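You operate a simulated robot arm through the tools that you are given. There is no shell and no other tool. Be economical: measure what you need, move in short steps, check, and stop when the job is done.

You are at the controls of a simulated robot arm. One attempt, no reset.

Task
Vacuum the steel pan dry, switch off, then drain the vacuum.
Fine: use the grey nozzle and stand it back; open the vacuum lever till the vacuum's sight glass is empty, then shut it. Set down upright: grey nozzle. Where these are worked on the way, their far stop is far enough and under half their travel is too little: vacuum lever.

The check looks at the end state, three seconds after you hand in, the way a careful person would. Anything else that was tipped, shoved, dropped, spilled or broken makes it a failure.

Robot
A 7-joint arm with a two-finger parallel gripper on a trunk, on a base that drives. Base frame: it is fixed to the floor where the robot stands at the start and does not move with it; the origin is under the middle of the robot, x ahead of it, y to its left, z up. Units: m, rad, N and s.
Its first joint turns from -2.897 to 2.897 rad. Places, roughly: squeegee [0.25, 1.25, 0.75]; steel pan [0.5, 1, 0.8]; vacuum lever [0.9, 0.1, 0.4]; vacuum sight glass [0.9, 0.2, 0.6]; wet vacuum switch [1, 0, 0.7]. Payload 3.43 kg.
Tool frame: the origin (TCP) lies between the finger pads and is the grasp point; the fingertips stand 0.03 m ahead of it; z points along the fingers, y is the line along which they close. The gripper opens to 0.094 m. The fingers are 0.028 m wide and 0.01 m thick; the gripper's body (0.05 by 0.096 m) begins 0.055 m behind the TCP.
Orientation is that of the tool frame in the base frame, as [roll, pitch, yaw] about the fixed x, y, z axes, in that order (R = Rz(yaw) Ry(pitch) Rx(roll)). With the fingers straight down and closing along the base's y, the tool's x points along the base's -x, its y along +y and its z along -z.

Tools
- The arm moves only by the tool send_rows. Its argument "series" is a list that holds one entry, the list of rows, each a list of 7 numbers: the turn, a rotation vector about the base's x, y, z in rad, then the shift along the base's x, y, z in m, then the gripper command, from -1 (shut) to 1 (fully open), values between in proportion. In form: [[[wx, wy, wz, x, y, z, gripper], ...]]. A call has 1 to 8 rows; each row shifts and turns the commanded pose from where the row before left it. Each row takes 0.2 s and may step no farther than 0.05 m and 0.15 rad from the row before; otherwise, or with a gripper value out of range, the whole call is refused. A pose out of reach is approached as far as the arm can. The call stops where the force on the tool passes 40 N (or 10 N more than at its start, if that is more) or the arm is blocked; 0.2 s more then pass. Each finger travels about 0.045 m/s and halts on what it meets, pressing with about 39 N; the grip force reading is that of the motor and also rises with nothing between the fingers. The clock runs only during rows and for 0.2 s after the last one: add rows that do not move to give the fingers time. The reply holds the time, the measured pose of the TCP, the force on the tool along the base axes, the opening and the grip force, in the units named above and with some noise, with the torque about the TCP (base axes, N m) and any sound that the robot's microphone picked up, and new pictures: "pictures" is both (left out), scene, wrist or none.
- Cameras (640 x 400 px; columns grow to the right, rows downward): "scene" is now at [0.4546, 0.3037, 1.1974]; the picture's right is [0.93, -0.36, -0.00], its down [-0.14, -0.36, -0.92] and it looks along [0.34, 0.86, -0.39] (base axes); focal length 214 px, centre (320, 200). "wrist" rides on the gripper at [0.076, 0.014, -0.102] in the tool frame; the picture's right is [-0.18, 0.98, 0.00], its down [-0.75, -0.14, -0.64] and it looks along [-0.63, -0.12, 0.77] (tool axes); focal length 243 px, centre (320, 200). There is no depth. A picture from a camera that has moved, and an enlarged one, comes with that camera's place and axes in the base frame and with its lens.
- raise_lower(by): slides the trunk up (or, below 0, down) by that many m; the arm and the scene camera ride with it, the base frame stays. It gives what a move gives, with no picture.
- roll_base(legs): drives the robot by 1 to 6 legs, each [ahead, left, turn to the left] in m, m and rad, along the robot's own axes; the way and the turn of a leg run together, so that a leg with both is an arc; at most 1.5 m and 3.142 rad a leg. The arm and the cameras ride along, it lands a little off, and it stops where it bumps. It gives what a move gives, and a new picture of the scene camera.
- turn_head(pan, tilt): turns the head with the scene camera to pan (to the left, within 1.798 rad either way) and tilt (down, from -0.506 to 1.204), counted from straight ahead of the robot. It gives what a move gives, and a new picture of the scene camera.
- zoom(camera, box): a new picture of the part [left, top, right, bottom] of that camera's present view, enlarged. The clock stands still meanwhile.
- finish_job(): hands the job in; it is judged then, once.

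Work in short steps. Places have to be worked out from the pictures, the camera data and where the tool is seen: move nearer, look again, correct. Check each grasp and each placing, and mend what went wrong. You have 120 turns and 260 pictures in all, those below and enlarged ones among them. Open the gripper and draw the arm clear of the work before you hand the job in, unless the task says otherwise; then end with one line.

The tools are called as a command line: name --argument value ..., lists and objects as JSON in quotes. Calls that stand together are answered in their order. send_rows: Moves the arm, as the interface text tells. Its arguments: {"type":"object","properties":{"series":{"type":"array","items":{"type":"array","items":{"type":"array","items":{"type":"number"}}}},"pictures":{"type":"string","enum":["both","scene","wrist","none"]}},"required":["series"]} The other tools are called the same way: raise_lower (by) slides the trunk up or down; roll_base (legs) drives the base; turn_head (pan, tilt) turns the head that bears the scene camera; zoom (camera, box) takes an enlarged picture of a part of a camera's view; finish_job () hands the job in.

At the start:

```text
t: 0.0
tcp_pos: [0.4354, 0.3808, 1.1782]
tcp_rot: [3.14, -0.001, -3.141]
contact_force: [-0.8, 10.1, 1.4]
moment: [-0.54, -0.04, -0.16]
gripper_width: 0.0883
finger_force: 0.0
trunk travel left (down, up): [-0.275, 0.215]
robot x, y, heading: [-0.0006, 0.0028, -0.003]
head pan, tilt: [1.201, 0.398]
```

scene: 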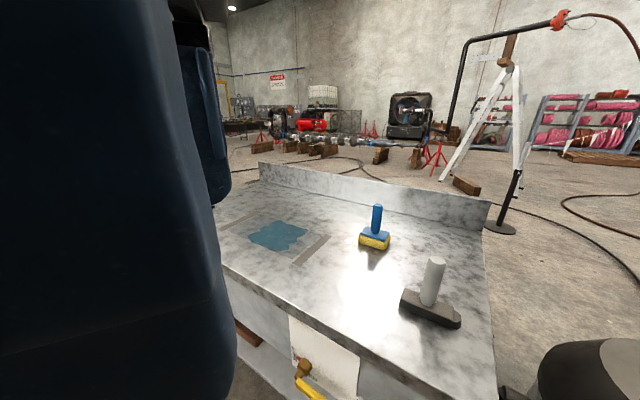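
wrist: 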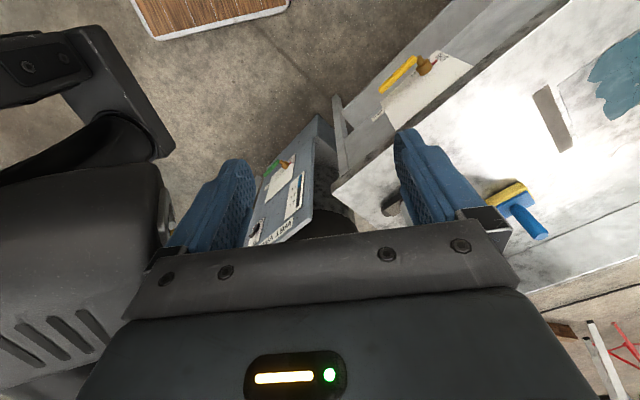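

The scene shows the pan with a blue puddle, a sponge brush and the grey nozzle; the vacuum lies lower right. I turn the head to look at the vacuum.

turn_head --pan 0.1 --tilt 0.7

zoom --camera "wrist" --box '[220, 80, 420, 260]'

```text
t: 1.3
tcp_pos: [0.4366, 0.381, 1.18]
tcp_rot: [-3.141, -0.001, -3.142]
contact_force: [0.0, 0.1, 1.0]
moment: [-0.01, 0.01, 0.03]
gripper_width: 0.0941
finger_force: 0.1
trunk travel left (down, up): [-0.275, 0.215]
robot x, y, heading: [0.0006, -0.0016, 0.003]
head pan, tilt: [0.099, 0.7]
camera scene: at [0.5054, 0.2259, 1.1702], right [0.1, -0.99, 0.0], down [-0.64, -0.06, -0.77], along [0.76, 0.08, -0.64], focal length 214 px, centre (320, 200)
```

scene: 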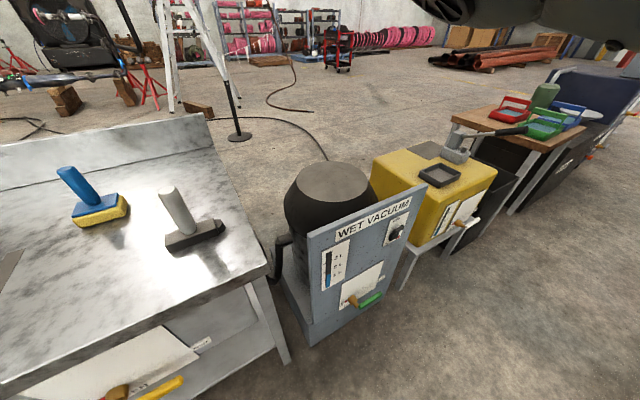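

```text
2.22 times, centred on (320, 170) of wrist
camera zoom: at [0.3595, 0.3951, 1.28], right [0.18, 0.98, 0.0], down [0.75, -0.14, 0.64], along [0.63, -0.12, -0.77], focal length 539 px, centre (320, 267)
```

zoom: 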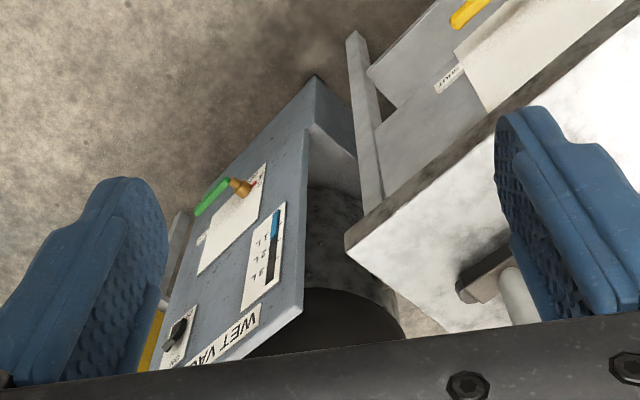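

zoom --camera "scene" --box '[280, 180, 440, 340]'

turn_head --pan 0.9 --tilt 0.9

```text
2.50 times, centred on (360, 260) of scene
camera zoom: at [0.5054, 0.2259, 1.1702], right [0.1, -0.99, 0.0], down [-0.64, -0.06, -0.77], along [0.76, 0.08, -0.64], focal length 536 px, centre (220, 50)
```

zoom: 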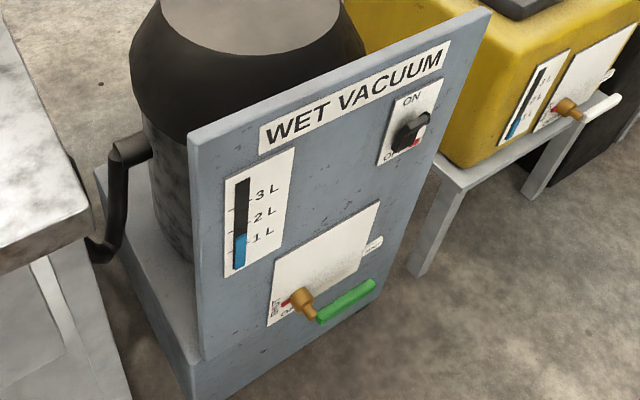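

```text
t: 2.5
tcp_pos: [0.4367, 0.3812, 1.1792]
tcp_rot: [3.141, -0.001, -3.141]
contact_force: [-1.9, 3.6, 1.6]
moment: [-0.06, -0.02, -0.12]
gripper_width: 0.0916
finger_force: 0.1
trunk travel left (down, up): [-0.275, 0.215]
robot x, y, heading: [0.0029, -0.001, -0.001]
head pan, tilt: [0.901, 0.901]
camera scene: at [0.4681, 0.2761, 1.1538], right [0.78, -0.63, 0.0], down [-0.49, -0.61, -0.62], along [0.39, 0.48, -0.79], focal length 214 px, centre (320, 200)
```

scene: 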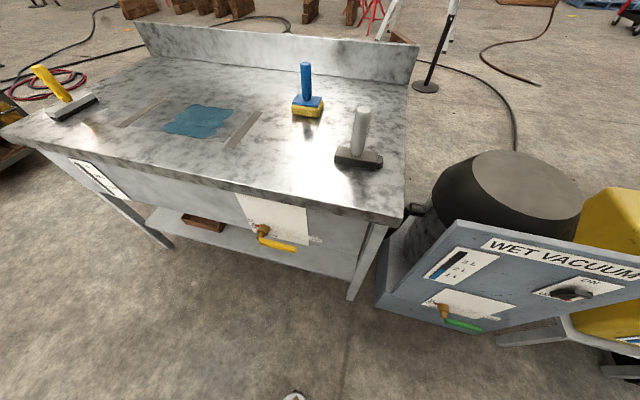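

I look closer at the vacuum's panel and the pan.

zoom --camera "scene" --box '[400, 230, 640, 350]'

zoom --camera "scene" --box '[100, 40, 420, 240]'

```text
2.67 times, centred on (520, 290) of scene
camera zoom: at [0.4681, 0.2761, 1.1538], right [0.78, -0.63, 0.0], down [-0.49, -0.61, -0.62], along [0.39, 0.48, -0.79], focal length 572 px, centre (-213, -40)
```

zoom: 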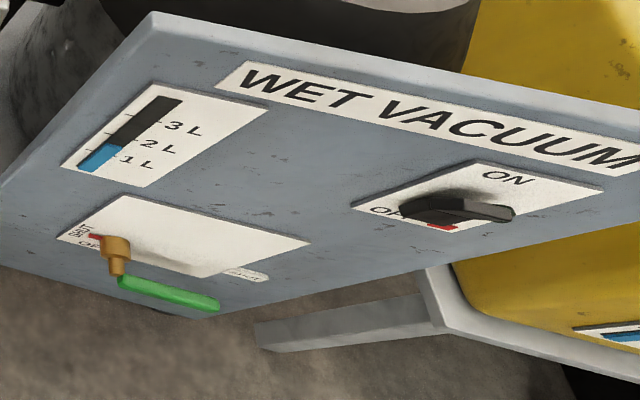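

```text
2.00 times, centred on (260, 140) of scene
camera zoom: at [0.4681, 0.2761, 1.1538], right [0.78, -0.63, 0.0], down [-0.49, -0.61, -0.62], along [0.39, 0.48, -0.79], focal length 429 px, centre (440, 320)
```

zoom: 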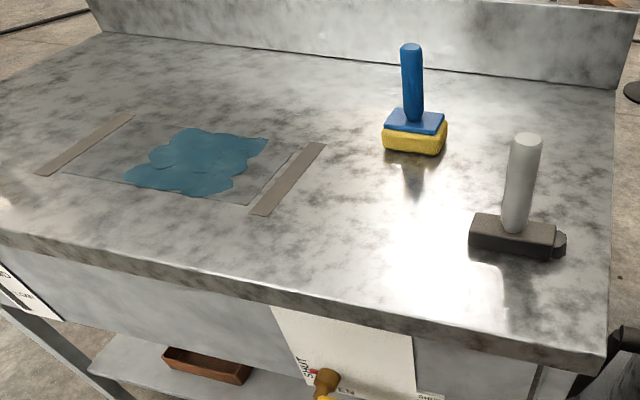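

The bench front and vacuum panel both face roughly along (-0.82,-0.57), so I turn the base by 0.605 and move right to stand before the vacuum's panel.

roll_base --legs '[[0, 0, 0.605], [0, -0.5, 0]]'

turn_head --pan -0.1 --tilt 0.8

```text
t: 7.1
tcp_pos: [0.4252, 0.1541, 1.1781]
tcp_rot: [3.14, 0.0, -2.531]
contact_force: [-3.1, 3.4, 2.1]
moment: [-0.1, -0.1, 0.01]
gripper_width: 0.0916
finger_force: 0.0
trunk travel left (down, up): [-0.275, 0.215]
robot x, y, heading: [0.2875, -0.4077, 0.612]
head pan, tilt: [0.901, 0.901]
camera scene: at [0.5121, 0.0874, 1.1536], right [1.0, -0.06, 0.0], down [-0.05, -0.79, -0.62], along [0.04, 0.62, -0.79], focal length 214 px, centre (320, 200)
```

scene: 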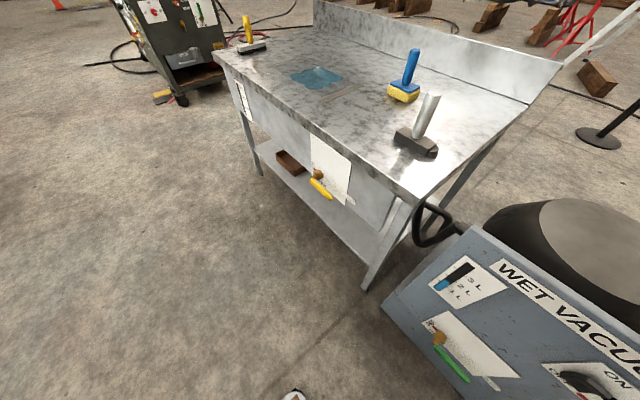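

```text
t: 8.3
tcp_pos: [0.4253, 0.1552, 1.1793]
tcp_rot: [3.141, -0.001, -2.531]
contact_force: [-1.3, 0.4, -0.1]
moment: [-0.03, 0.0, 0.0]
gripper_width: 0.0939
finger_force: 0.0
trunk travel left (down, up): [-0.275, 0.215]
robot x, y, heading: [0.2844, -0.411, 0.608]
head pan, tilt: [-0.099, 0.799]
camera scene: at [0.5777, 0.0518, 1.1619], right [0.49, -0.87, 0.0], down [-0.63, -0.35, -0.7], along [0.61, 0.34, -0.72], focal length 214 px, centre (320, 200)
```

scene: 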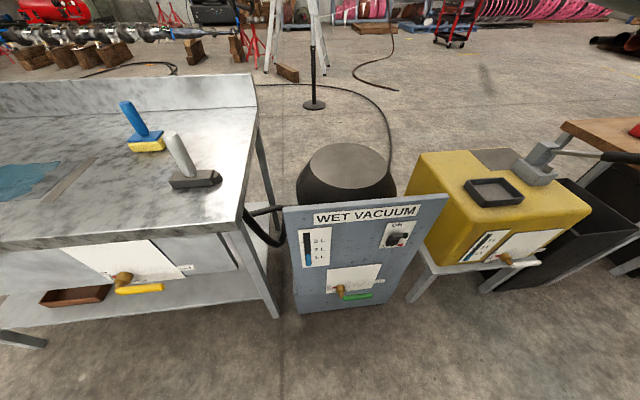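

I enlarge the panel for a look at the switch pointer and lever.

zoom --camera "scene" --box '[370, 210, 434, 250]'

zoom --camera "scene" --box '[290, 220, 400, 310]'

```text
10.00 times, centred on (402, 230) of scene
camera zoom: at [0.5777, 0.0518, 1.1619], right [0.49, -0.87, 0.0], down [-0.63, -0.35, -0.7], along [0.61, 0.34, -0.72], focal length 2145 px, centre (-500, -100)
```

zoom: 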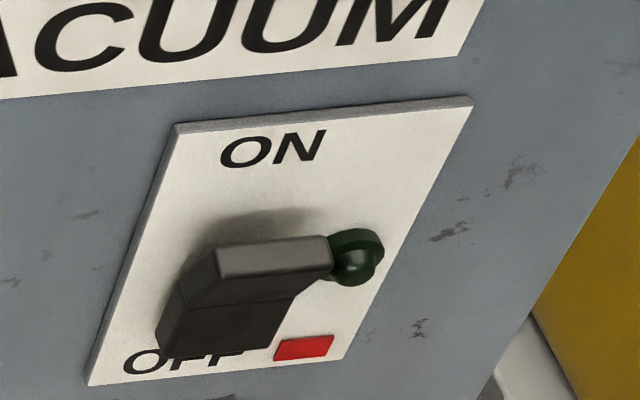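

```text
4.44 times, centred on (345, 265) of scene
camera zoom: at [0.5777, 0.0518, 1.1619], right [0.49, -0.87, 0.0], down [-0.63, -0.35, -0.7], along [0.61, 0.34, -0.72], focal length 953 px, centre (209, -89)
```

zoom: 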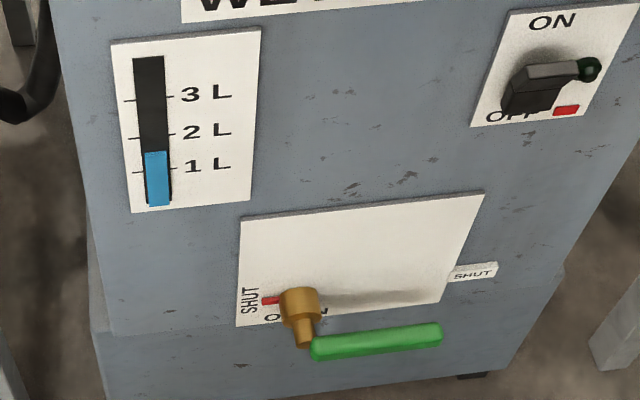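

The switch looks like a paddle under "ON", now off with a dark lamp. I swing the tool towards horizontal and over to the panel.

send_rows --series '[[[0.0817, -0.1174, 0, 0.042, -0.0256, 0, -1], [0.0817, -0.1174, 0, 0.042, -0.0256, 0, -1], [0.0817, -0.1174, 0, 0.042, -0.0256, 0, -1], [0.0817, -0.1174, 0, 0.042, -0.0256, 0, -1], [0.0817, -0.1174, 0, 0.042, -0.0256, 0, -1], [0.0817, -0.1174, 0, 0.042, -0.0256, 0, -1], [0.0817, -0.1174, 0, 0.042, -0.0256, 0, -1], [0.0817, -0.1174, 0, 0.042, -0.0256, 0, -1]]]' --pictures "none"

send_rows --series '[[[0.0817, -0.1174, 0, 0.0285, -0.041, 0, -1], [0.0817, -0.1174, 0, 0.0285, -0.041, 0, -1], [0.0817, -0.1174, 0, 0, 0, 0, -1], [0, 0, 0, 0, 0, -0.04, -1], [0, 0, 0, 0, 0, -0.04, -1], [0, 0, 0, 0, 0, -0.04, -1], [0, 0, 0, 0, 0, -0.04, -1], [0, 0, 0, 0, 0, -0.04, -1]]]'

```text
t: 8.9
tcp_pos: [0.4947, 0.1163, 1.1804]
tcp_rot: [3.111, 0.247, -2.548]
contact_force: [-24.7, 25.8, 1.3]
moment: [-1.39, -1.3, -0.65]
gripper_width: 0.0405
finger_force: 0.1
trunk travel left (down, up): [-0.275, 0.215]
robot x, y, heading: [0.2866, -0.4104, 0.612]
head pan, tilt: [-0.099, 0.799]
stopped in row 3: the force on the tool passed its limit at 179 N (the readings are from after the stop); the commanded pose is now the measured one
```

```text
t: 9.2
tcp_pos: [0.4926, 0.117, 1.1813]
tcp_rot: [3.097, 0.252, -2.556]
contact_force: [-19.3, 12.5, 1.0]
moment: [-0.68, -1.03, -0.74]
gripper_width: 0.0179
finger_force: 0.1
trunk travel left (down, up): [-0.275, 0.215]
robot x, y, heading: [0.2855, -0.4083, 0.611]
head pan, tilt: [-0.099, 0.799]
stopped in row 1: the force on the tool passed its limit at 125 N (the readings are from after the stop); the commanded pose is now the measured one
camera scene: at [0.5785, 0.0503, 1.1615], right [0.47, -0.88, 0.0], down [-0.64, -0.34, -0.69], along [0.61, 0.33, -0.72], focal length 214 px, centre (320, 200)
camera wrist: at [0.4053, 0.0698, 1.2604], right [-0.4, 0.91, 0.09], down [0.57, 0.18, 0.8], along [0.72, 0.37, -0.59], focal length 243 px, centre (320, 200)
```

scene: 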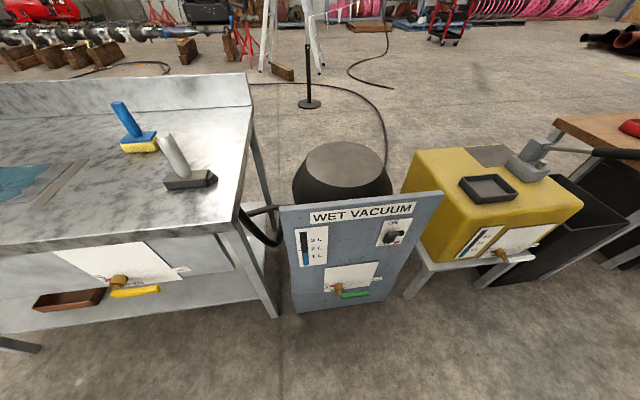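
wrist: 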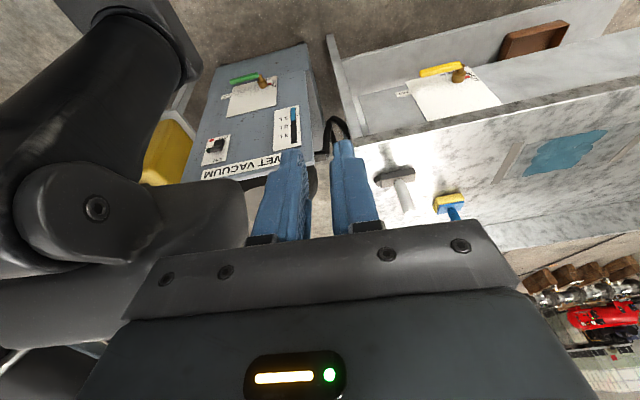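

The gripper bumped the robot's own head, which stands left-front. I back off to the left, then extend ahead past the head before swinging right.

send_rows --series '[[[0, 0, 0, -0.0285, 0.041, 0, -1], [0, 0, 0, -0.0285, 0.041, 0, -1], [0, 0, 0, 0.0, 0.045, 0, -1], [0, 0, 0, 0.041, 0.0285, 0, -1], [0, 0, 0, 0.041, 0.0285, 0, -1], [0, 0, 0, 0.041, 0.0285, 0, -1], [0, 0, 0, 0.041, 0.0285, 0, -1]]]' --pictures "scene"

```text
t: 10.8
tcp_pos: [0.602, 0.3562, 1.1821]
tcp_rot: [3.101, 0.255, -2.553]
contact_force: [0.4, -0.6, 0.9]
moment: [-0.01, -0.03, -0.03]
gripper_width: 0.0001
finger_force: 33.3
trunk travel left (down, up): [-0.275, 0.215]
robot x, y, heading: [0.2855, -0.4118, 0.608]
head pan, tilt: [-0.099, 0.799]
camera scene: at [0.5775, 0.0517, 1.162], right [0.49, -0.87, 0.0], down [-0.63, -0.35, -0.7], along [0.61, 0.34, -0.72], focal length 214 px, centre (320, 200)
```

scene: 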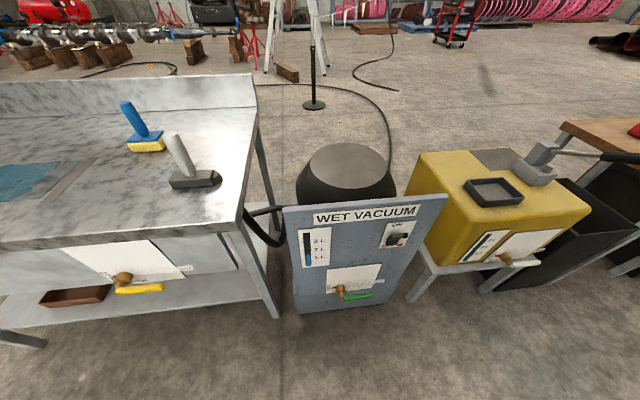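

Free now. I go farther out and sweep right in front of the head.

send_rows --series '[[[0, 0, 0, 0.041, 0.0285, 0, -1], [0, 0, 0, 0.041, 0.0285, 0, -1], [0, 0, 0, 0.0285, -0.041, 0, -1], [0, 0, 0, 0.0285, -0.041, 0, -1], [0, 0, 0, 0.0285, -0.041, 0, -1], [0, 0, 0, 0.0285, -0.041, 0, -1], [0, 0, 0, 0.0285, -0.041, 0, -1], [0, 0, 0, 0.0285, -0.041, 0, -1]]]' --pictures "scene"

```text
t: 12.6
tcp_pos: [0.8539, 0.1715, 1.1807]
tcp_rot: [3.102, 0.254, -2.551]
contact_force: [0.1, 1.0, 0.9]
moment: [-0.04, 0.0, 0.0]
gripper_width: 0.0003
finger_force: 33.0
trunk travel left (down, up): [-0.275, 0.215]
robot x, y, heading: [0.2866, -0.4079, 0.613]
head pan, tilt: [-0.099, 0.799]
camera scene: at [0.5773, 0.0524, 1.1618], right [0.49, -0.87, 0.0], down [-0.63, -0.35, -0.7], along [0.61, 0.34, -0.72], focal length 214 px, centre (320, 200)
```

scene: 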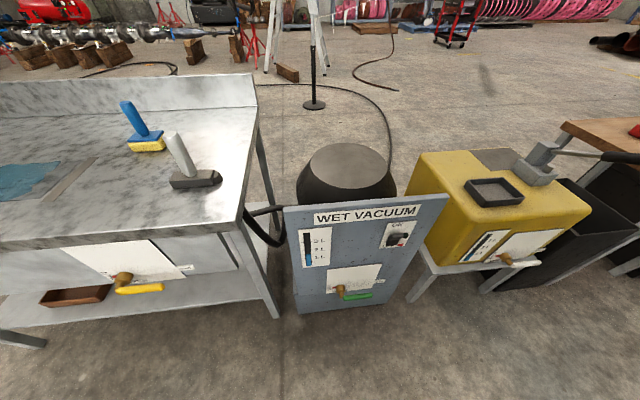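

Continue right, then start turning the tool horizontal.

send_rows --series '[[[0, 0, 0, 0.0285, -0.041, 0, -1], [0, 0, 0, 0.0285, -0.041, 0, -1], [0, 0, 0, 0.0285, -0.041, 0, -1], [0, 0, 0, 0.0285, -0.041, 0, -1], [0.0817, -0.1174, 0, 0.0171, -0.0246, 0, -1], [0.0817, -0.1174, 0, 0, 0, 0, -1], [0.0817, -0.1174, 0, -0.01, -0.007, 0, -1], [0.0817, -0.1174, 0, -0.01, -0.007, 0, -1]]]' --pictures "none"

send_rows --series '[[[0.0817, -0.1174, 0, 0, 0, -0.03, -1], [0.0817, -0.1174, 0, 0, 0, -0.03, -1], [0.0817, -0.1174, 0, 0, 0, -0.03, -1], [0.0817, -0.1174, 0, 0, 0, -0.03, -1], [0.0817, -0.1174, 0, 0, 0, -0.03, -1], [0, 0, 0, 0, 0, -0.04, -1]]]' --pictures "both"

```text
t: 14.4
tcp_pos: [0.9666, -0.0349, 1.18]
tcp_rot: [3.085, 0.828, -2.563]
contact_force: [-0.5, -0.6, -1.4]
moment: [0.0, -0.02, -0.01]
gripper_width: 0.0
finger_force: 33.1
trunk travel left (down, up): [-0.275, 0.215]
robot x, y, heading: [0.2894, -0.407, 0.611]
head pan, tilt: [-0.099, 0.799]
```

```text
t: 15.8
tcp_pos: [0.9746, -0.0332, 0.9893]
tcp_rot: [2.541, 1.538, -3.101]
contact_force: [1.0, -0.3, 0.0]
moment: [0.02, 0.02, 0.01]
gripper_width: 0.0001
finger_force: 33.4
out of reach, approached as far as the arm can: row 3
trunk travel left (down, up): [-0.275, 0.215]
robot x, y, heading: [0.2865, -0.4036, 0.61]
head pan, tilt: [-0.099, 0.799]
camera scene: at [0.5781, 0.0515, 1.1621], right [0.49, -0.87, 0.0], down [-0.63, -0.35, -0.7], along [0.61, 0.34, -0.72], focal length 214 px, centre (320, 200)
camera wrist: at [0.8813, -0.083, 0.9146], right [-0.58, 0.79, 0.2], down [-0.4, -0.5, 0.77], along [0.7, 0.37, 0.61], focal length 243 px, centre (320, 200)
```

scene: 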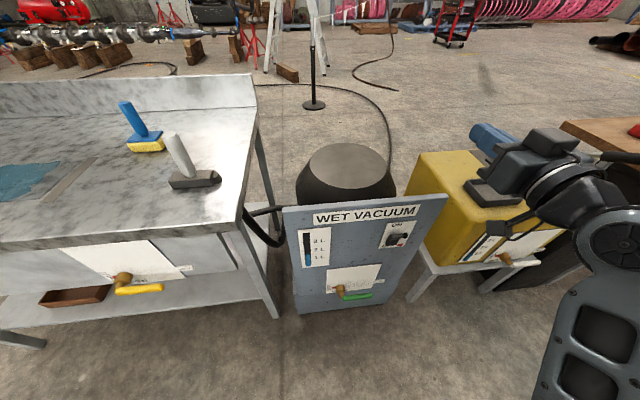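
wrist: 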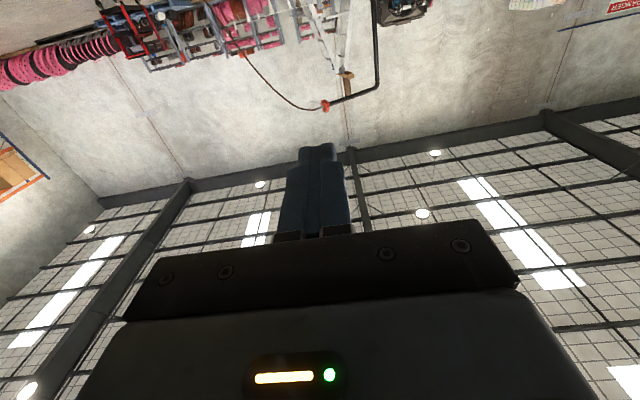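

The tool is horizontal and its pose agrees with the picture. I back off 0.12 m and lower the trunk for a lower view of the switch.

send_rows --series '[[[0, 0, 0, -0.033, -0.0228, 0, -1], [0, 0, 0, -0.033, -0.0228, 0, -1], [0, 0, 0, -0.033, -0.0228, 0, -1]]]' --pictures "none"

raise_lower --by -0.26

turn_head --pan -0.25 --tilt 0.5

zoom --camera "scene" --box '[240, 160, 440, 340]'

```text
t: 16.6
tcp_pos: [0.9182, -0.0951, 0.9554]
tcp_rot: [2.498, 1.538, -3.141]
contact_force: [-0.5, 0.1, -0.1]
moment: [-0.02, -0.03, -0.02]
gripper_width: 0.0001
finger_force: 32.6
out of reach, approached as far as the arm can: row 2, 3
trunk travel left (down, up): [-0.275, 0.215]
robot x, y, heading: [0.2865, -0.4067, 0.608]
head pan, tilt: [-0.099, 0.799]
```

```text
t: 19.3
tcp_pos: [0.9183, -0.0947, 0.696]
tcp_rot: [2.498, 1.536, -3.14]
contact_force: [0.2, -0.1, -0.1]
moment: [0.0, -0.02, 0.0]
gripper_width: 0.0
finger_force: 33.0
trunk travel left (down, up): [-0.015, 0.475]
robot x, y, heading: [0.2881, -0.4079, 0.611]
head pan, tilt: [-0.099, 0.799]
```

```text
t: 20.1
tcp_pos: [0.9181, -0.094, 0.6947]
tcp_rot: [2.498, 1.537, 3.14]
contact_force: [-0.4, -0.3, 0.0]
moment: [0.04, 0.02, 0.03]
gripper_width: 0.0
finger_force: 32.9
trunk travel left (down, up): [-0.015, 0.475]
robot x, y, heading: [0.2856, -0.4108, 0.608]
head pan, tilt: [-0.25, 0.499]
camera scene: at [0.5926, 0.0443, 0.9279], right [0.35, -0.94, 0.0], down [-0.45, -0.17, -0.88], along [0.82, 0.31, -0.48], focal length 214 px, centre (320, 200)
```

scene: 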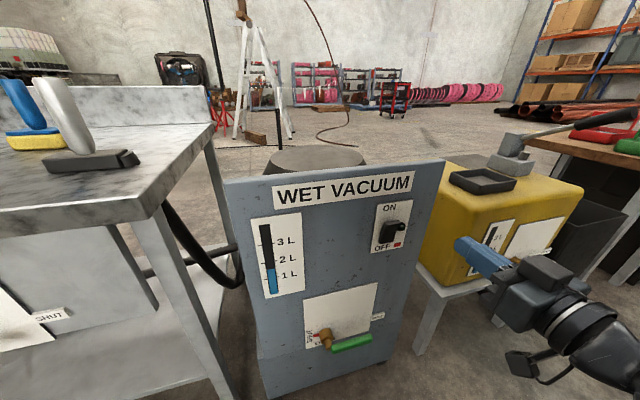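

```text
2.22 times, centred on (340, 250) of scene
camera zoom: at [0.5926, 0.0443, 0.9279], right [0.35, -0.94, 0.0], down [-0.45, -0.17, -0.88], along [0.82, 0.31, -0.48], focal length 477 px, centre (276, 89)
```

zoom: 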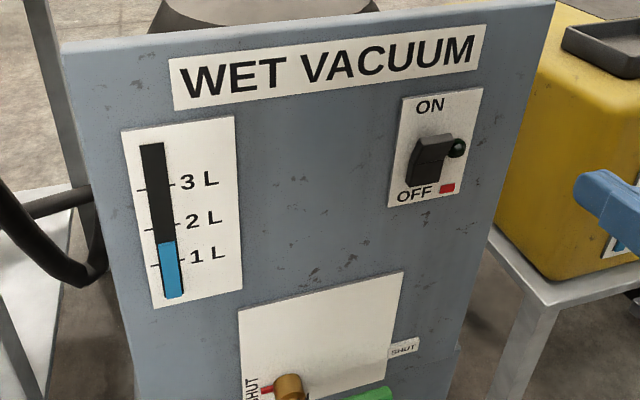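

Zooming more on the switch and on the lever.

zoom --camera "scene" --box '[360, 192, 424, 256]'

zoom --camera "scene" --box '[290, 280, 400, 370]'

```text
6.25 times, centred on (392, 224) of scene
camera zoom: at [0.5926, 0.0443, 0.9279], right [0.35, -0.94, 0.0], down [-0.45, -0.17, -0.88], along [0.82, 0.31, -0.48], focal length 1340 px, centre (-130, 50)
```

zoom: 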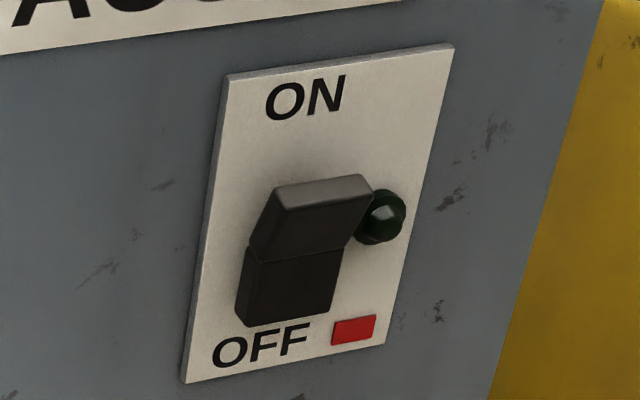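

```text
4.44 times, centred on (345, 325) of scene
camera zoom: at [0.5926, 0.0443, 0.9279], right [0.35, -0.94, 0.0], down [-0.45, -0.17, -0.88], along [0.82, 0.31, -0.48], focal length 953 px, centre (209, -356)
```

zoom: 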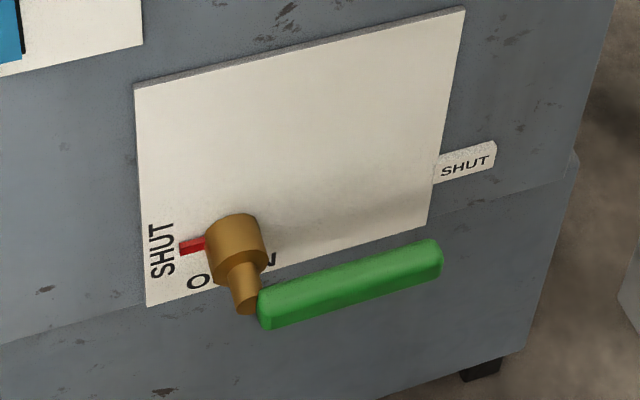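

It's a rocker: its upper half stands proud, so pressing there turns it on; I estimate it at about (0.972, 0.034, 0.676). I line up the closed fingertips in front of it.

send_rows --series '[[[0, 0, 0, -0.0215, 0.031, -0.007, -1], [0, 0, 0, -0.0215, 0.031, -0.007, -1], [0, 0, 0, 0.016, 0.011, 0, -1], [0, 0, 0, 0.016, 0.011, 0, -1]]]' --pictures "none"

zoom --camera "scene" --box '[320, 160, 480, 260]'

```text
t: 21.1
tcp_pos: [0.9121, -0.0098, 0.6775]
tcp_rot: [2.487, 1.539, 3.131]
contact_force: [0.7, -0.1, -0.6]
moment: [-0.03, -0.01, -0.03]
gripper_width: 0.0
finger_force: 32.8
out of reach, approached as far as the arm can: row 1
trunk travel left (down, up): [-0.015, 0.475]
robot x, y, heading: [0.2873, -0.4076, 0.612]
head pan, tilt: [-0.25, 0.499]
```

```text
4.00 times, centred on (400, 210) of scene
camera zoom: at [0.5925, 0.0443, 0.9279], right [0.35, -0.94, 0.0], down [-0.45, -0.17, -0.88], along [0.82, 0.31, -0.48], focal length 858 px, centre (0, 160)
```

zoom: 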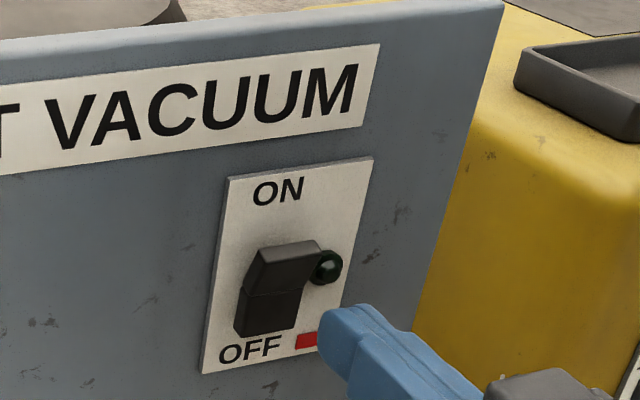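

Fingertip matches the prediction; the rocker's top half is about 4 cm straight ahead. I press forward in small steps.

send_rows --series '[[[0, 0, 0, 0.012, 0.008, 0.004, -1], [0, 0, 0, 0.01, 0.007, 0, -1], [0, 0, 0, 0.008, 0.0055, 0, -1], [0, 0, 0, 0.008, 0.0055, 0, -1]]]' --pictures "none"

zoom --camera "scene" --box '[320, 160, 480, 260]'

```text
t: 22.0
tcp_pos: [0.9439, 0.0124, 0.6816]
tcp_rot: [2.53, 1.537, -3.107]
contact_force: [-5.4, -3.7, 2.0]
moment: [-0.07, 0.04, -0.05]
gripper_width: 0.0
finger_force: 32.6
trunk travel left (down, up): [-0.015, 0.475]
robot x, y, heading: [0.2856, -0.4063, 0.61]
head pan, tilt: [-0.25, 0.499]
stopped in row 4: the force on the tool passed its limit at 60 N (the readings are from after the stop); the commanded pose is now the measured one
```

```text
4.00 times, centred on (400, 210) of scene
camera zoom: at [0.5924, 0.0441, 0.928], right [0.35, -0.94, 0.0], down [-0.45, -0.17, -0.88], along [0.82, 0.31, -0.48], focal length 858 px, centre (0, 160)
```

zoom: 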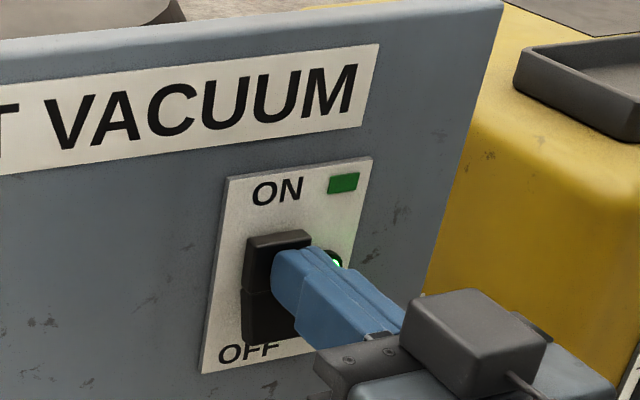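

The switch is ON (green lamp). I retreat with the base, raise the trunk and drive left towards the bench.

roll_base --legs '[[-0.2, 0, 0]]'

raise_lower --by 0.3

```text
t: 23.6
tcp_pos: [0.7806, -0.1008, 0.6808]
tcp_rot: [2.537, 1.536, -3.104]
contact_force: [-0.7, 0.5, -0.2]
moment: [-0.01, 0.04, 0.0]
gripper_width: 0.0
finger_force: 33.1
trunk travel left (down, up): [-0.015, 0.475]
robot x, y, heading: [0.1213, -0.5205, 0.609]
head pan, tilt: [-0.25, 0.499]
camera scene: at [0.4283, -0.0709, 0.9279], right [0.35, -0.94, 0.0], down [-0.45, -0.17, -0.88], along [0.82, 0.31, -0.48], focal length 214 px, centre (320, 200)
```

scene: 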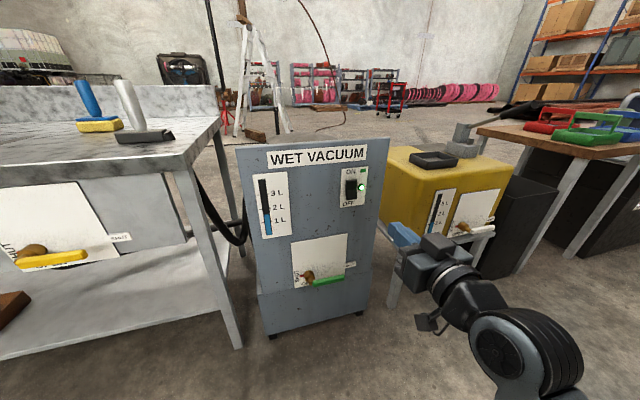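

```text
t: 26.6
tcp_pos: [0.7803, -0.1025, 0.9817]
tcp_rot: [2.534, 1.536, -3.104]
contact_force: [-0.1, -0.3, 0.2]
moment: [-0.01, -0.02, -0.01]
gripper_width: 0.0
finger_force: 33.1
trunk travel left (down, up): [-0.315, 0.175]
robot x, y, heading: [0.1192, -0.5238, 0.605]
head pan, tilt: [-0.25, 0.499]
```

Now rotate the tool back to straight down.

send_rows --series '[[[-0.0817, 0.1174, 0, 0, 0, 0.02, 1], [-0.0817, 0.1174, 0, 0, 0, 0.02, 1], [-0.0817, 0.1174, 0, 0, 0, 0.02, 1], [-0.0817, 0.1174, 0, 0, 0, 0.02, 1], [-0.0817, 0.1174, 0, 0, 0, 0.02, 1], [-0.0817, 0.1174, 0, 0, 0, 0.02, 1], [-0.0817, 0.1174, 0, 0, 0, 0.02, 1], [-0.0817, 0.1174, 0, 0, 0, 0, 1]]]' --pictures "none"

send_rows --series '[[[-0.0817, 0.1174, 0, 0, 0, 0, 1], [-0.0817, 0.1174, 0, 0, 0, 0, 1], [-0.071, 0.102, 0, 0, 0, 0, 1]]]' --pictures "none"

turn_head --pan 0.0 --tilt 0.8

```text
t: 28.4
tcp_pos: [0.7814, -0.0912, 1.1143]
tcp_rot: [3.054, 0.656, -2.567]
contact_force: [-0.4, 0.2, 0.2]
moment: [-0.03, 0.01, 0.01]
gripper_width: 0.094
finger_force: 0.0
out of reach, approached as far as the arm can: row 5, 6
trunk travel left (down, up): [-0.315, 0.175]
robot x, y, heading: [0.1204, -0.5228, 0.617]
head pan, tilt: [-0.25, 0.499]
```

```text
t: 29.2
tcp_pos: [0.7822, -0.0916, 1.1154]
tcp_rot: [3.068, 0.246, -2.56]
contact_force: [0.0, 0.7, 0.1]
moment: [0.0, -0.01, -0.01]
gripper_width: 0.0939
finger_force: 0.0
trunk travel left (down, up): [-0.315, 0.175]
robot x, y, heading: [0.123, -0.5246, 0.606]
head pan, tilt: [-0.25, 0.499]
```

```text
t: 30.0
tcp_pos: [0.7812, -0.0905, 1.1149]
tcp_rot: [3.068, 0.247, -2.558]
contact_force: [0.5, -0.8, -0.2]
moment: [-0.03, 0.02, 0.0]
gripper_width: 0.0939
finger_force: 0.1
trunk travel left (down, up): [-0.315, 0.175]
robot x, y, heading: [0.1207, -0.5227, 0.608]
head pan, tilt: [0.0, 0.799]
camera scene: at [0.4095, -0.0568, 1.202], right [0.57, -0.82, 0.0], down [-0.59, -0.41, -0.7], along [0.57, 0.4, -0.72], focal length 214 px, centre (320, 200)
```

scene: 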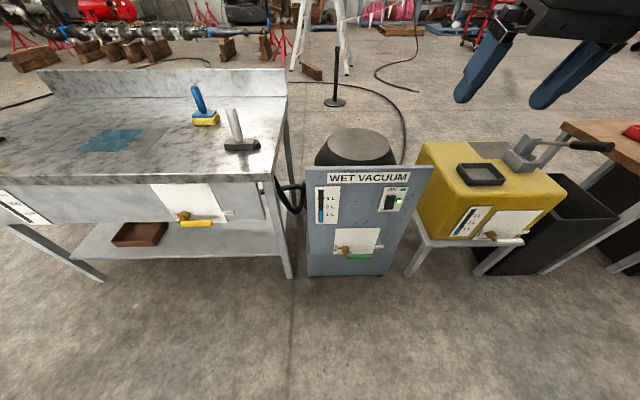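

Correct the residual tilt, then drive left and ahead to the bench.

send_rows --series '[[[-0.098, 0.0815, 0, 0, 0, 0.02, 1], [-0.098, 0.0815, 0, 0, 0, 0.02, 1]]]' --pictures "none"

roll_base --legs '[[0, 0.77, 0], [0.37, 0, 0]]'

```text
t: 30.6
tcp_pos: [0.781, -0.0908, 1.1529]
tcp_rot: [3.14, 0.004, -2.551]
contact_force: [0.8, 0.3, 0.0]
moment: [-0.05, 0.03, -0.01]
gripper_width: 0.0941
finger_force: 0.1
trunk travel left (down, up): [-0.315, 0.175]
robot x, y, heading: [0.1176, -0.5263, 0.612]
head pan, tilt: [0.0, 0.799]
```

```text
t: 36.7
tcp_pos: [0.648, 0.7453, 1.1546]
tcp_rot: [3.141, 0.005, -2.546]
contact_force: [0.2, 0.1, -0.3]
moment: [-0.02, 0.01, 0.02]
gripper_width: 0.0941
finger_force: 0.0
trunk travel left (down, up): [-0.315, 0.175]
robot x, y, heading: [-0.0073, 0.3097, 0.611]
head pan, tilt: [0.0, 0.799]
camera scene: at [0.2762, 0.7783, 1.202], right [0.57, -0.82, 0.0], down [-0.59, -0.41, -0.7], along [0.57, 0.4, -0.72], focal length 214 px, centre (320, 200)
```

scene: 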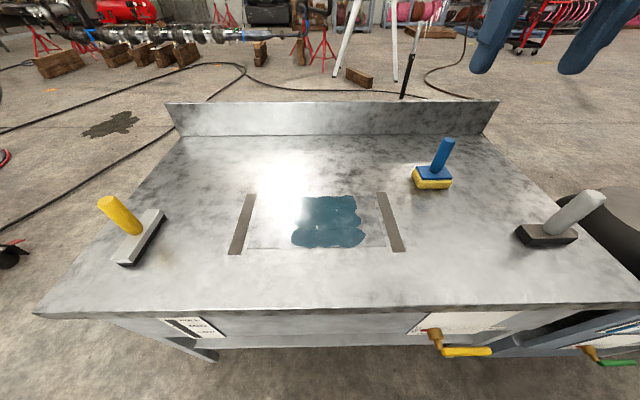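

Good view of the bench. Zoom in on the nozzle and the pan.

zoom --camera "scene" --box '[500, 170, 640, 260]'

zoom --camera "scene" --box '[210, 170, 430, 270]'

zoom --camera "wrist" --box '[0, 0, 640, 400]'

```text
4.44 times, centred on (570, 215) of scene
camera zoom: at [0.2762, 0.7783, 1.202], right [0.57, -0.82, 0.0], down [-0.59, -0.41, -0.7], along [0.57, 0.4, -0.72], focal length 953 px, centre (-791, 133)
```

zoom: 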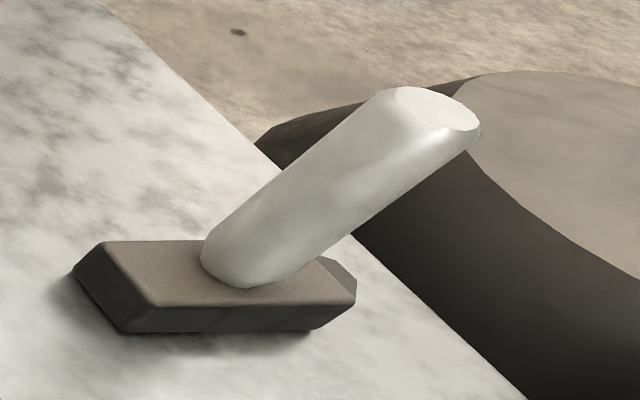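

```text
2.91 times, centred on (320, 220) of scene
camera zoom: at [0.2762, 0.7783, 1.202], right [0.57, -0.82, 0.0], down [-0.59, -0.41, -0.7], along [0.57, 0.4, -0.72], focal length 624 px, centre (320, 142)
```

zoom: 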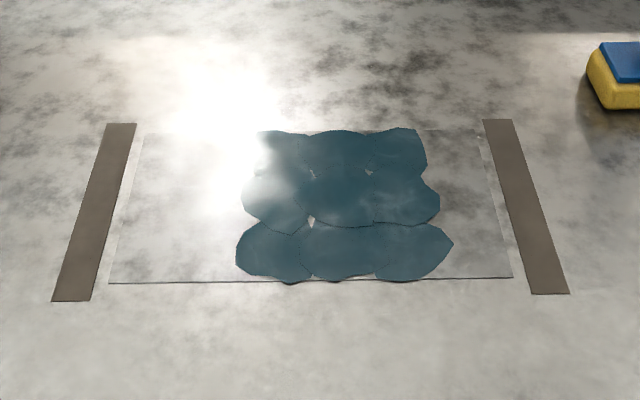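

```text
1.00 times, centred on (320, 200) of wrist (not enlarged: the box is as wide or as high as the picture)
camera zoom: at [0.5757, 0.7135, 1.2551], right [-0.4, 0.92, 0.0], down [0.7, 0.3, 0.65], along [0.59, 0.26, -0.76], focal length 243 px, centre (320, 200)
```

zoom: 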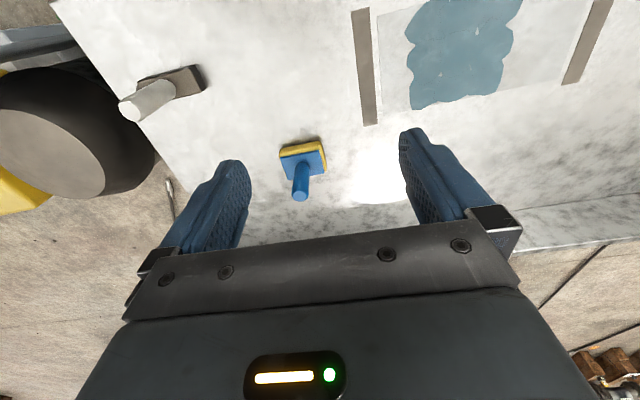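

The puddle is a 3x3 set of blobs centred near f=1.0, and the nozzle's handle stands at about (0.772, 0.535), top at 0.94. I move above it.

send_rows --series '[[[0, 0, 0, 0.0207, -0.035, -0.015, 1], [0, 0, 0, 0.0207, -0.035, -0.015, 1], [0, 0, 0, 0.0207, -0.035, -0.015, 1], [0, 0, 0, 0.0207, -0.035, -0.015, 1], [0, 0, 0, 0.0207, -0.035, -0.015, 1], [0, 0, 0, 0.0207, -0.035, -0.015, 1]]]'

```text
t: 38.1
tcp_pos: [0.7727, 0.5367, 1.066]
tcp_rot: [3.139, 0.004, -2.546]
contact_force: [-0.2, 0.9, 0.1]
moment: [-0.02, -0.06, -0.01]
gripper_width: 0.0941
finger_force: 0.1
trunk travel left (down, up): [-0.315, 0.175]
robot x, y, heading: [-0.0096, 0.3109, 0.613]
head pan, tilt: [0.0, 0.799]
camera scene: at [0.2759, 0.7786, 1.2019], right [0.58, -0.82, 0.0], down [-0.59, -0.41, -0.7], along [0.57, 0.4, -0.72], focal length 214 px, centre (320, 200)
camera wrist: at [0.6999, 0.5057, 1.1659], right [-0.4, 0.92, 0.0], down [0.7, 0.3, 0.65], along [0.59, 0.26, -0.76], focal length 243 px, centre (320, 200)
```

scene: 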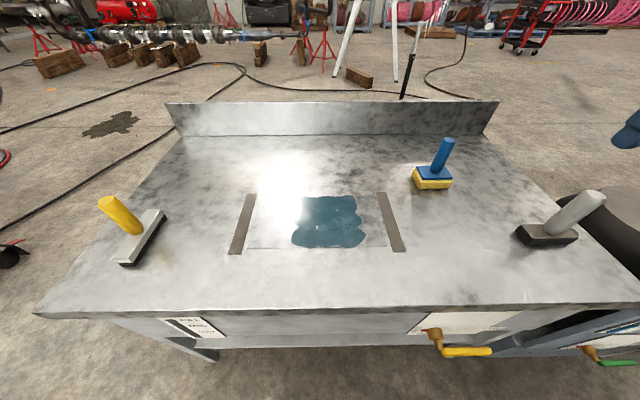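
wrist: 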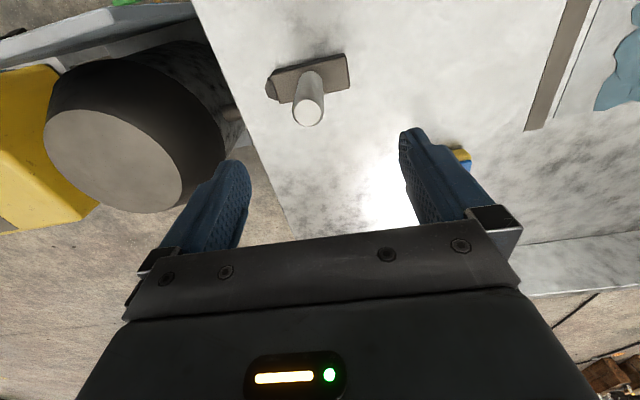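

Handle is nearly centred; a small correction and I descend around it, then close.

send_rows --series '[[[0, 0, 0, 0.003, -0.005, -0.045, 1], [0, 0, 0, 0.001, -0.001, -0.045, 1], [0, 0, 0, 0, 0, -0.04, 1], [0, 0, 0, 0, 0, -0.036, 1]]]'

```text
t: 39.1
tcp_pos: [0.7759, 0.5285, 0.8972]
tcp_rot: [3.141, 0.004, -2.547]
contact_force: [0.5, 0.2, -0.3]
moment: [0.04, -0.02, 0.02]
gripper_width: 0.0939
finger_force: 0.1
trunk travel left (down, up): [-0.315, 0.175]
robot x, y, heading: [-0.01, 0.3128, 0.607]
head pan, tilt: [0.0, 0.799]
camera scene: at [0.2762, 0.7781, 1.2021], right [0.57, -0.82, 0.0], down [-0.59, -0.41, -0.7], along [0.57, 0.4, -0.72], focal length 214 px, centre (320, 200)
camera wrist: at [0.7025, 0.4974, 0.9983], right [-0.4, 0.92, 0.0], down [0.7, 0.3, 0.65], along [0.59, 0.26, -0.76], focal length 243 px, centre (320, 200)
```

scene: 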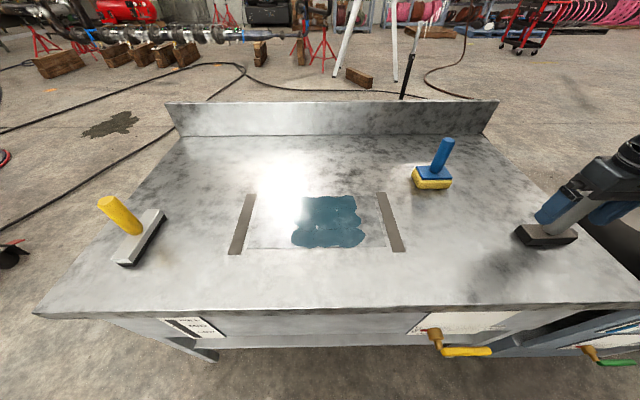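
wrist: 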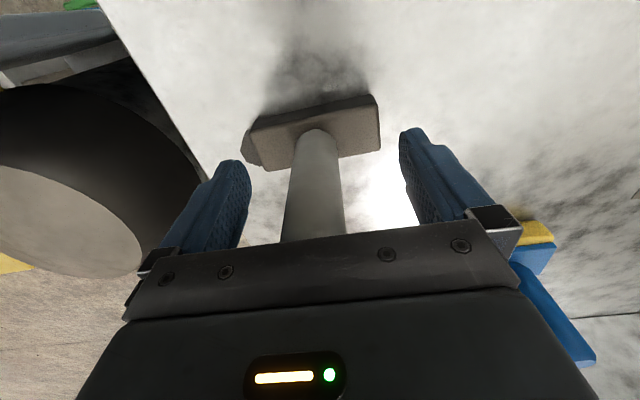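

Handle is between the fingers. Close gradually.

send_rows --series '[[[0, 0, 0, 0, 0, 0, 0], [0, 0, 0, 0, 0, 0, -1], [0, 0, 0, 0, 0, 0, -1], [0, 0, 0, 0, 0, 0, -1], [0, 0, 0, 0, 0, 0, -1]]]' --pictures "wrist"

```text
t: 40.3
tcp_pos: [0.7756, 0.5295, 0.8975]
tcp_rot: [-3.14, 0.005, -2.548]
contact_force: [-0.8, -0.9, -0.7]
moment: [-0.03, 0.02, -0.03]
gripper_width: 0.0354
finger_force: 38.8
trunk travel left (down, up): [-0.315, 0.175]
robot x, y, heading: [-0.0085, 0.3084, 0.615]
head pan, tilt: [0.0, 0.799]
camera wrist: at [0.7025, 0.4976, 0.9986], right [-0.4, 0.92, 0.0], down [0.7, 0.3, 0.65], along [0.59, 0.26, -0.76], focal length 243 px, centre (320, 200)
```

wrist: 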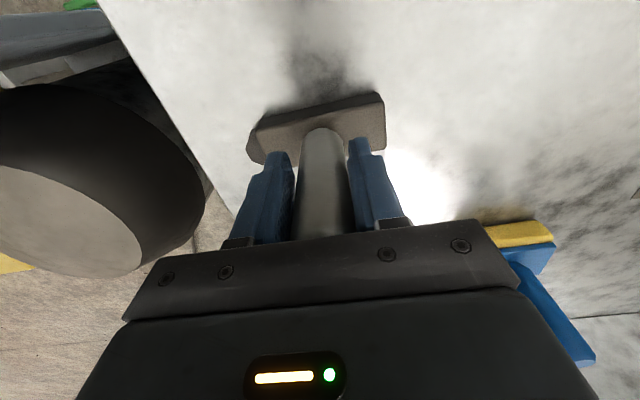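

Gripped (0.035 m). Lift 5 cm and carry it toward the pan.

send_rows --series '[[[0, 0, 0, 0, 0, 0.03, -1], [0, 0, 0, 0, 0, 0.025, -1], [0, 0, 0, -0.02874, 0.04, 0, -1], [0, 0, 0, -0.02874, 0.04, 0, -1], [0, 0, 0, -0.02874, 0.04, 0, -1], [0, 0, 0, -0.02874, 0.04, 0, -1]]]'

```text
t: 41.7
tcp_pos: [0.6622, 0.6872, 0.9533]
tcp_rot: [3.14, 0.006, -2.547]
contact_force: [0.0, -1.3, -2.2]
moment: [0.05, 0.01, 0.02]
gripper_width: 0.0355
finger_force: 39.8
trunk travel left (down, up): [-0.315, 0.175]
robot x, y, heading: [-0.0095, 0.3109, 0.611]
head pan, tilt: [0.0, 0.799]
camera scene: at [0.2767, 0.7776, 1.2021], right [0.57, -0.82, 0.0], down [-0.59, -0.41, -0.7], along [0.57, 0.4, -0.72], focal length 214 px, centre (320, 200)
camera wrist: at [0.5893, 0.6558, 1.0541], right [-0.4, 0.92, 0.0], down [0.7, 0.3, 0.65], along [0.59, 0.26, -0.76], focal length 243 px, centre (320, 200)
```

scene: 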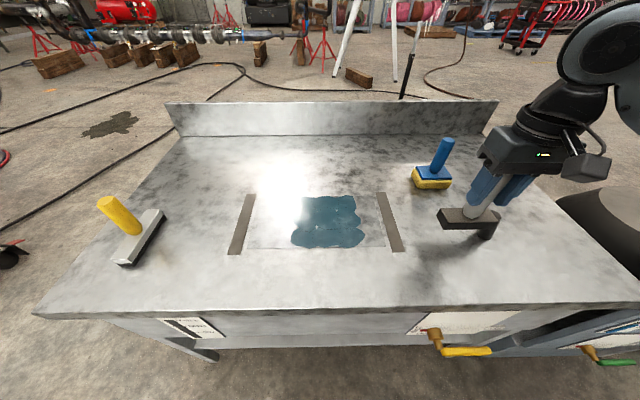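
wrist: 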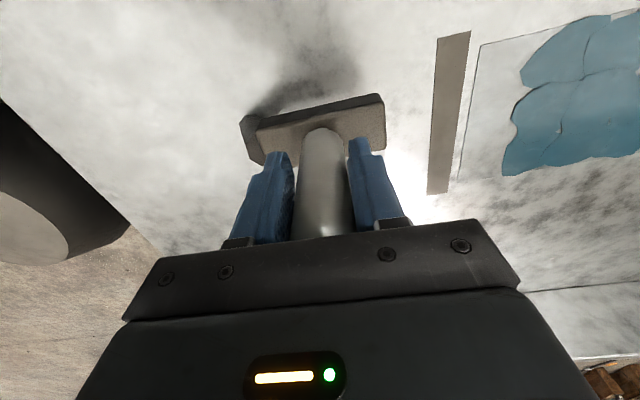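

Lift is clean; the arm approaches from the right. Continue to above the pan's front row.

send_rows --series '[[[0, 0, 0, -0.02874, 0.04, 0, -1], [0, 0, 0, -0.02874, 0.04, 0, -1], [0, 0, 0, -0.02874, 0.04, 0, -1], [0, 0, 0, -0.02874, 0.04, 0, -1], [0, 0, 0, -0.02874, 0.04, 0, -1]]]'

```text
t: 42.9
tcp_pos: [0.5193, 0.887, 0.9514]
tcp_rot: [3.14, 0.005, -2.547]
contact_force: [0.3, -0.3, -2.9]
moment: [0.0, 0.03, -0.03]
gripper_width: 0.0355
finger_force: 38.8
trunk travel left (down, up): [-0.315, 0.175]
robot x, y, heading: [-0.0107, 0.3131, 0.613]
head pan, tilt: [0.0, 0.799]
camera scene: at [0.2769, 0.7776, 1.202], right [0.57, -0.82, 0.0], down [-0.59, -0.41, -0.7], along [0.57, 0.4, -0.72], focal length 214 px, centre (320, 200)
camera wrist: at [0.4474, 0.8555, 1.0527], right [-0.4, 0.92, 0.0], down [0.7, 0.3, 0.65], along [0.59, 0.26, -0.76], focal length 243 px, centre (320, 200)
```

scene: 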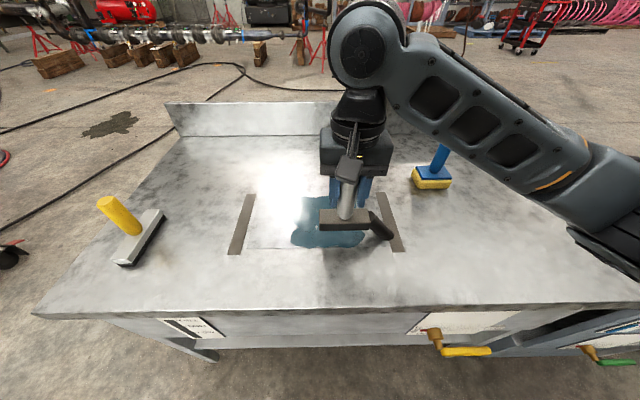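
wrist: 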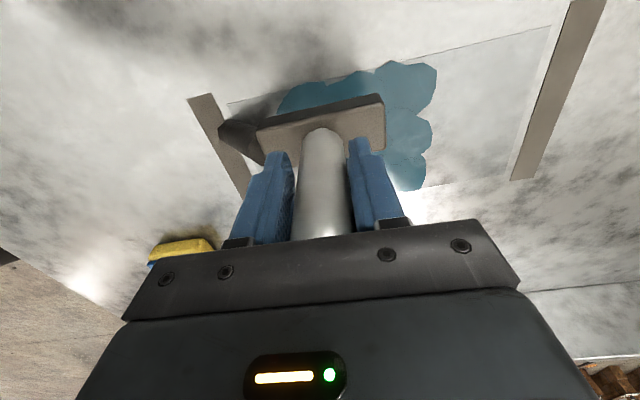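

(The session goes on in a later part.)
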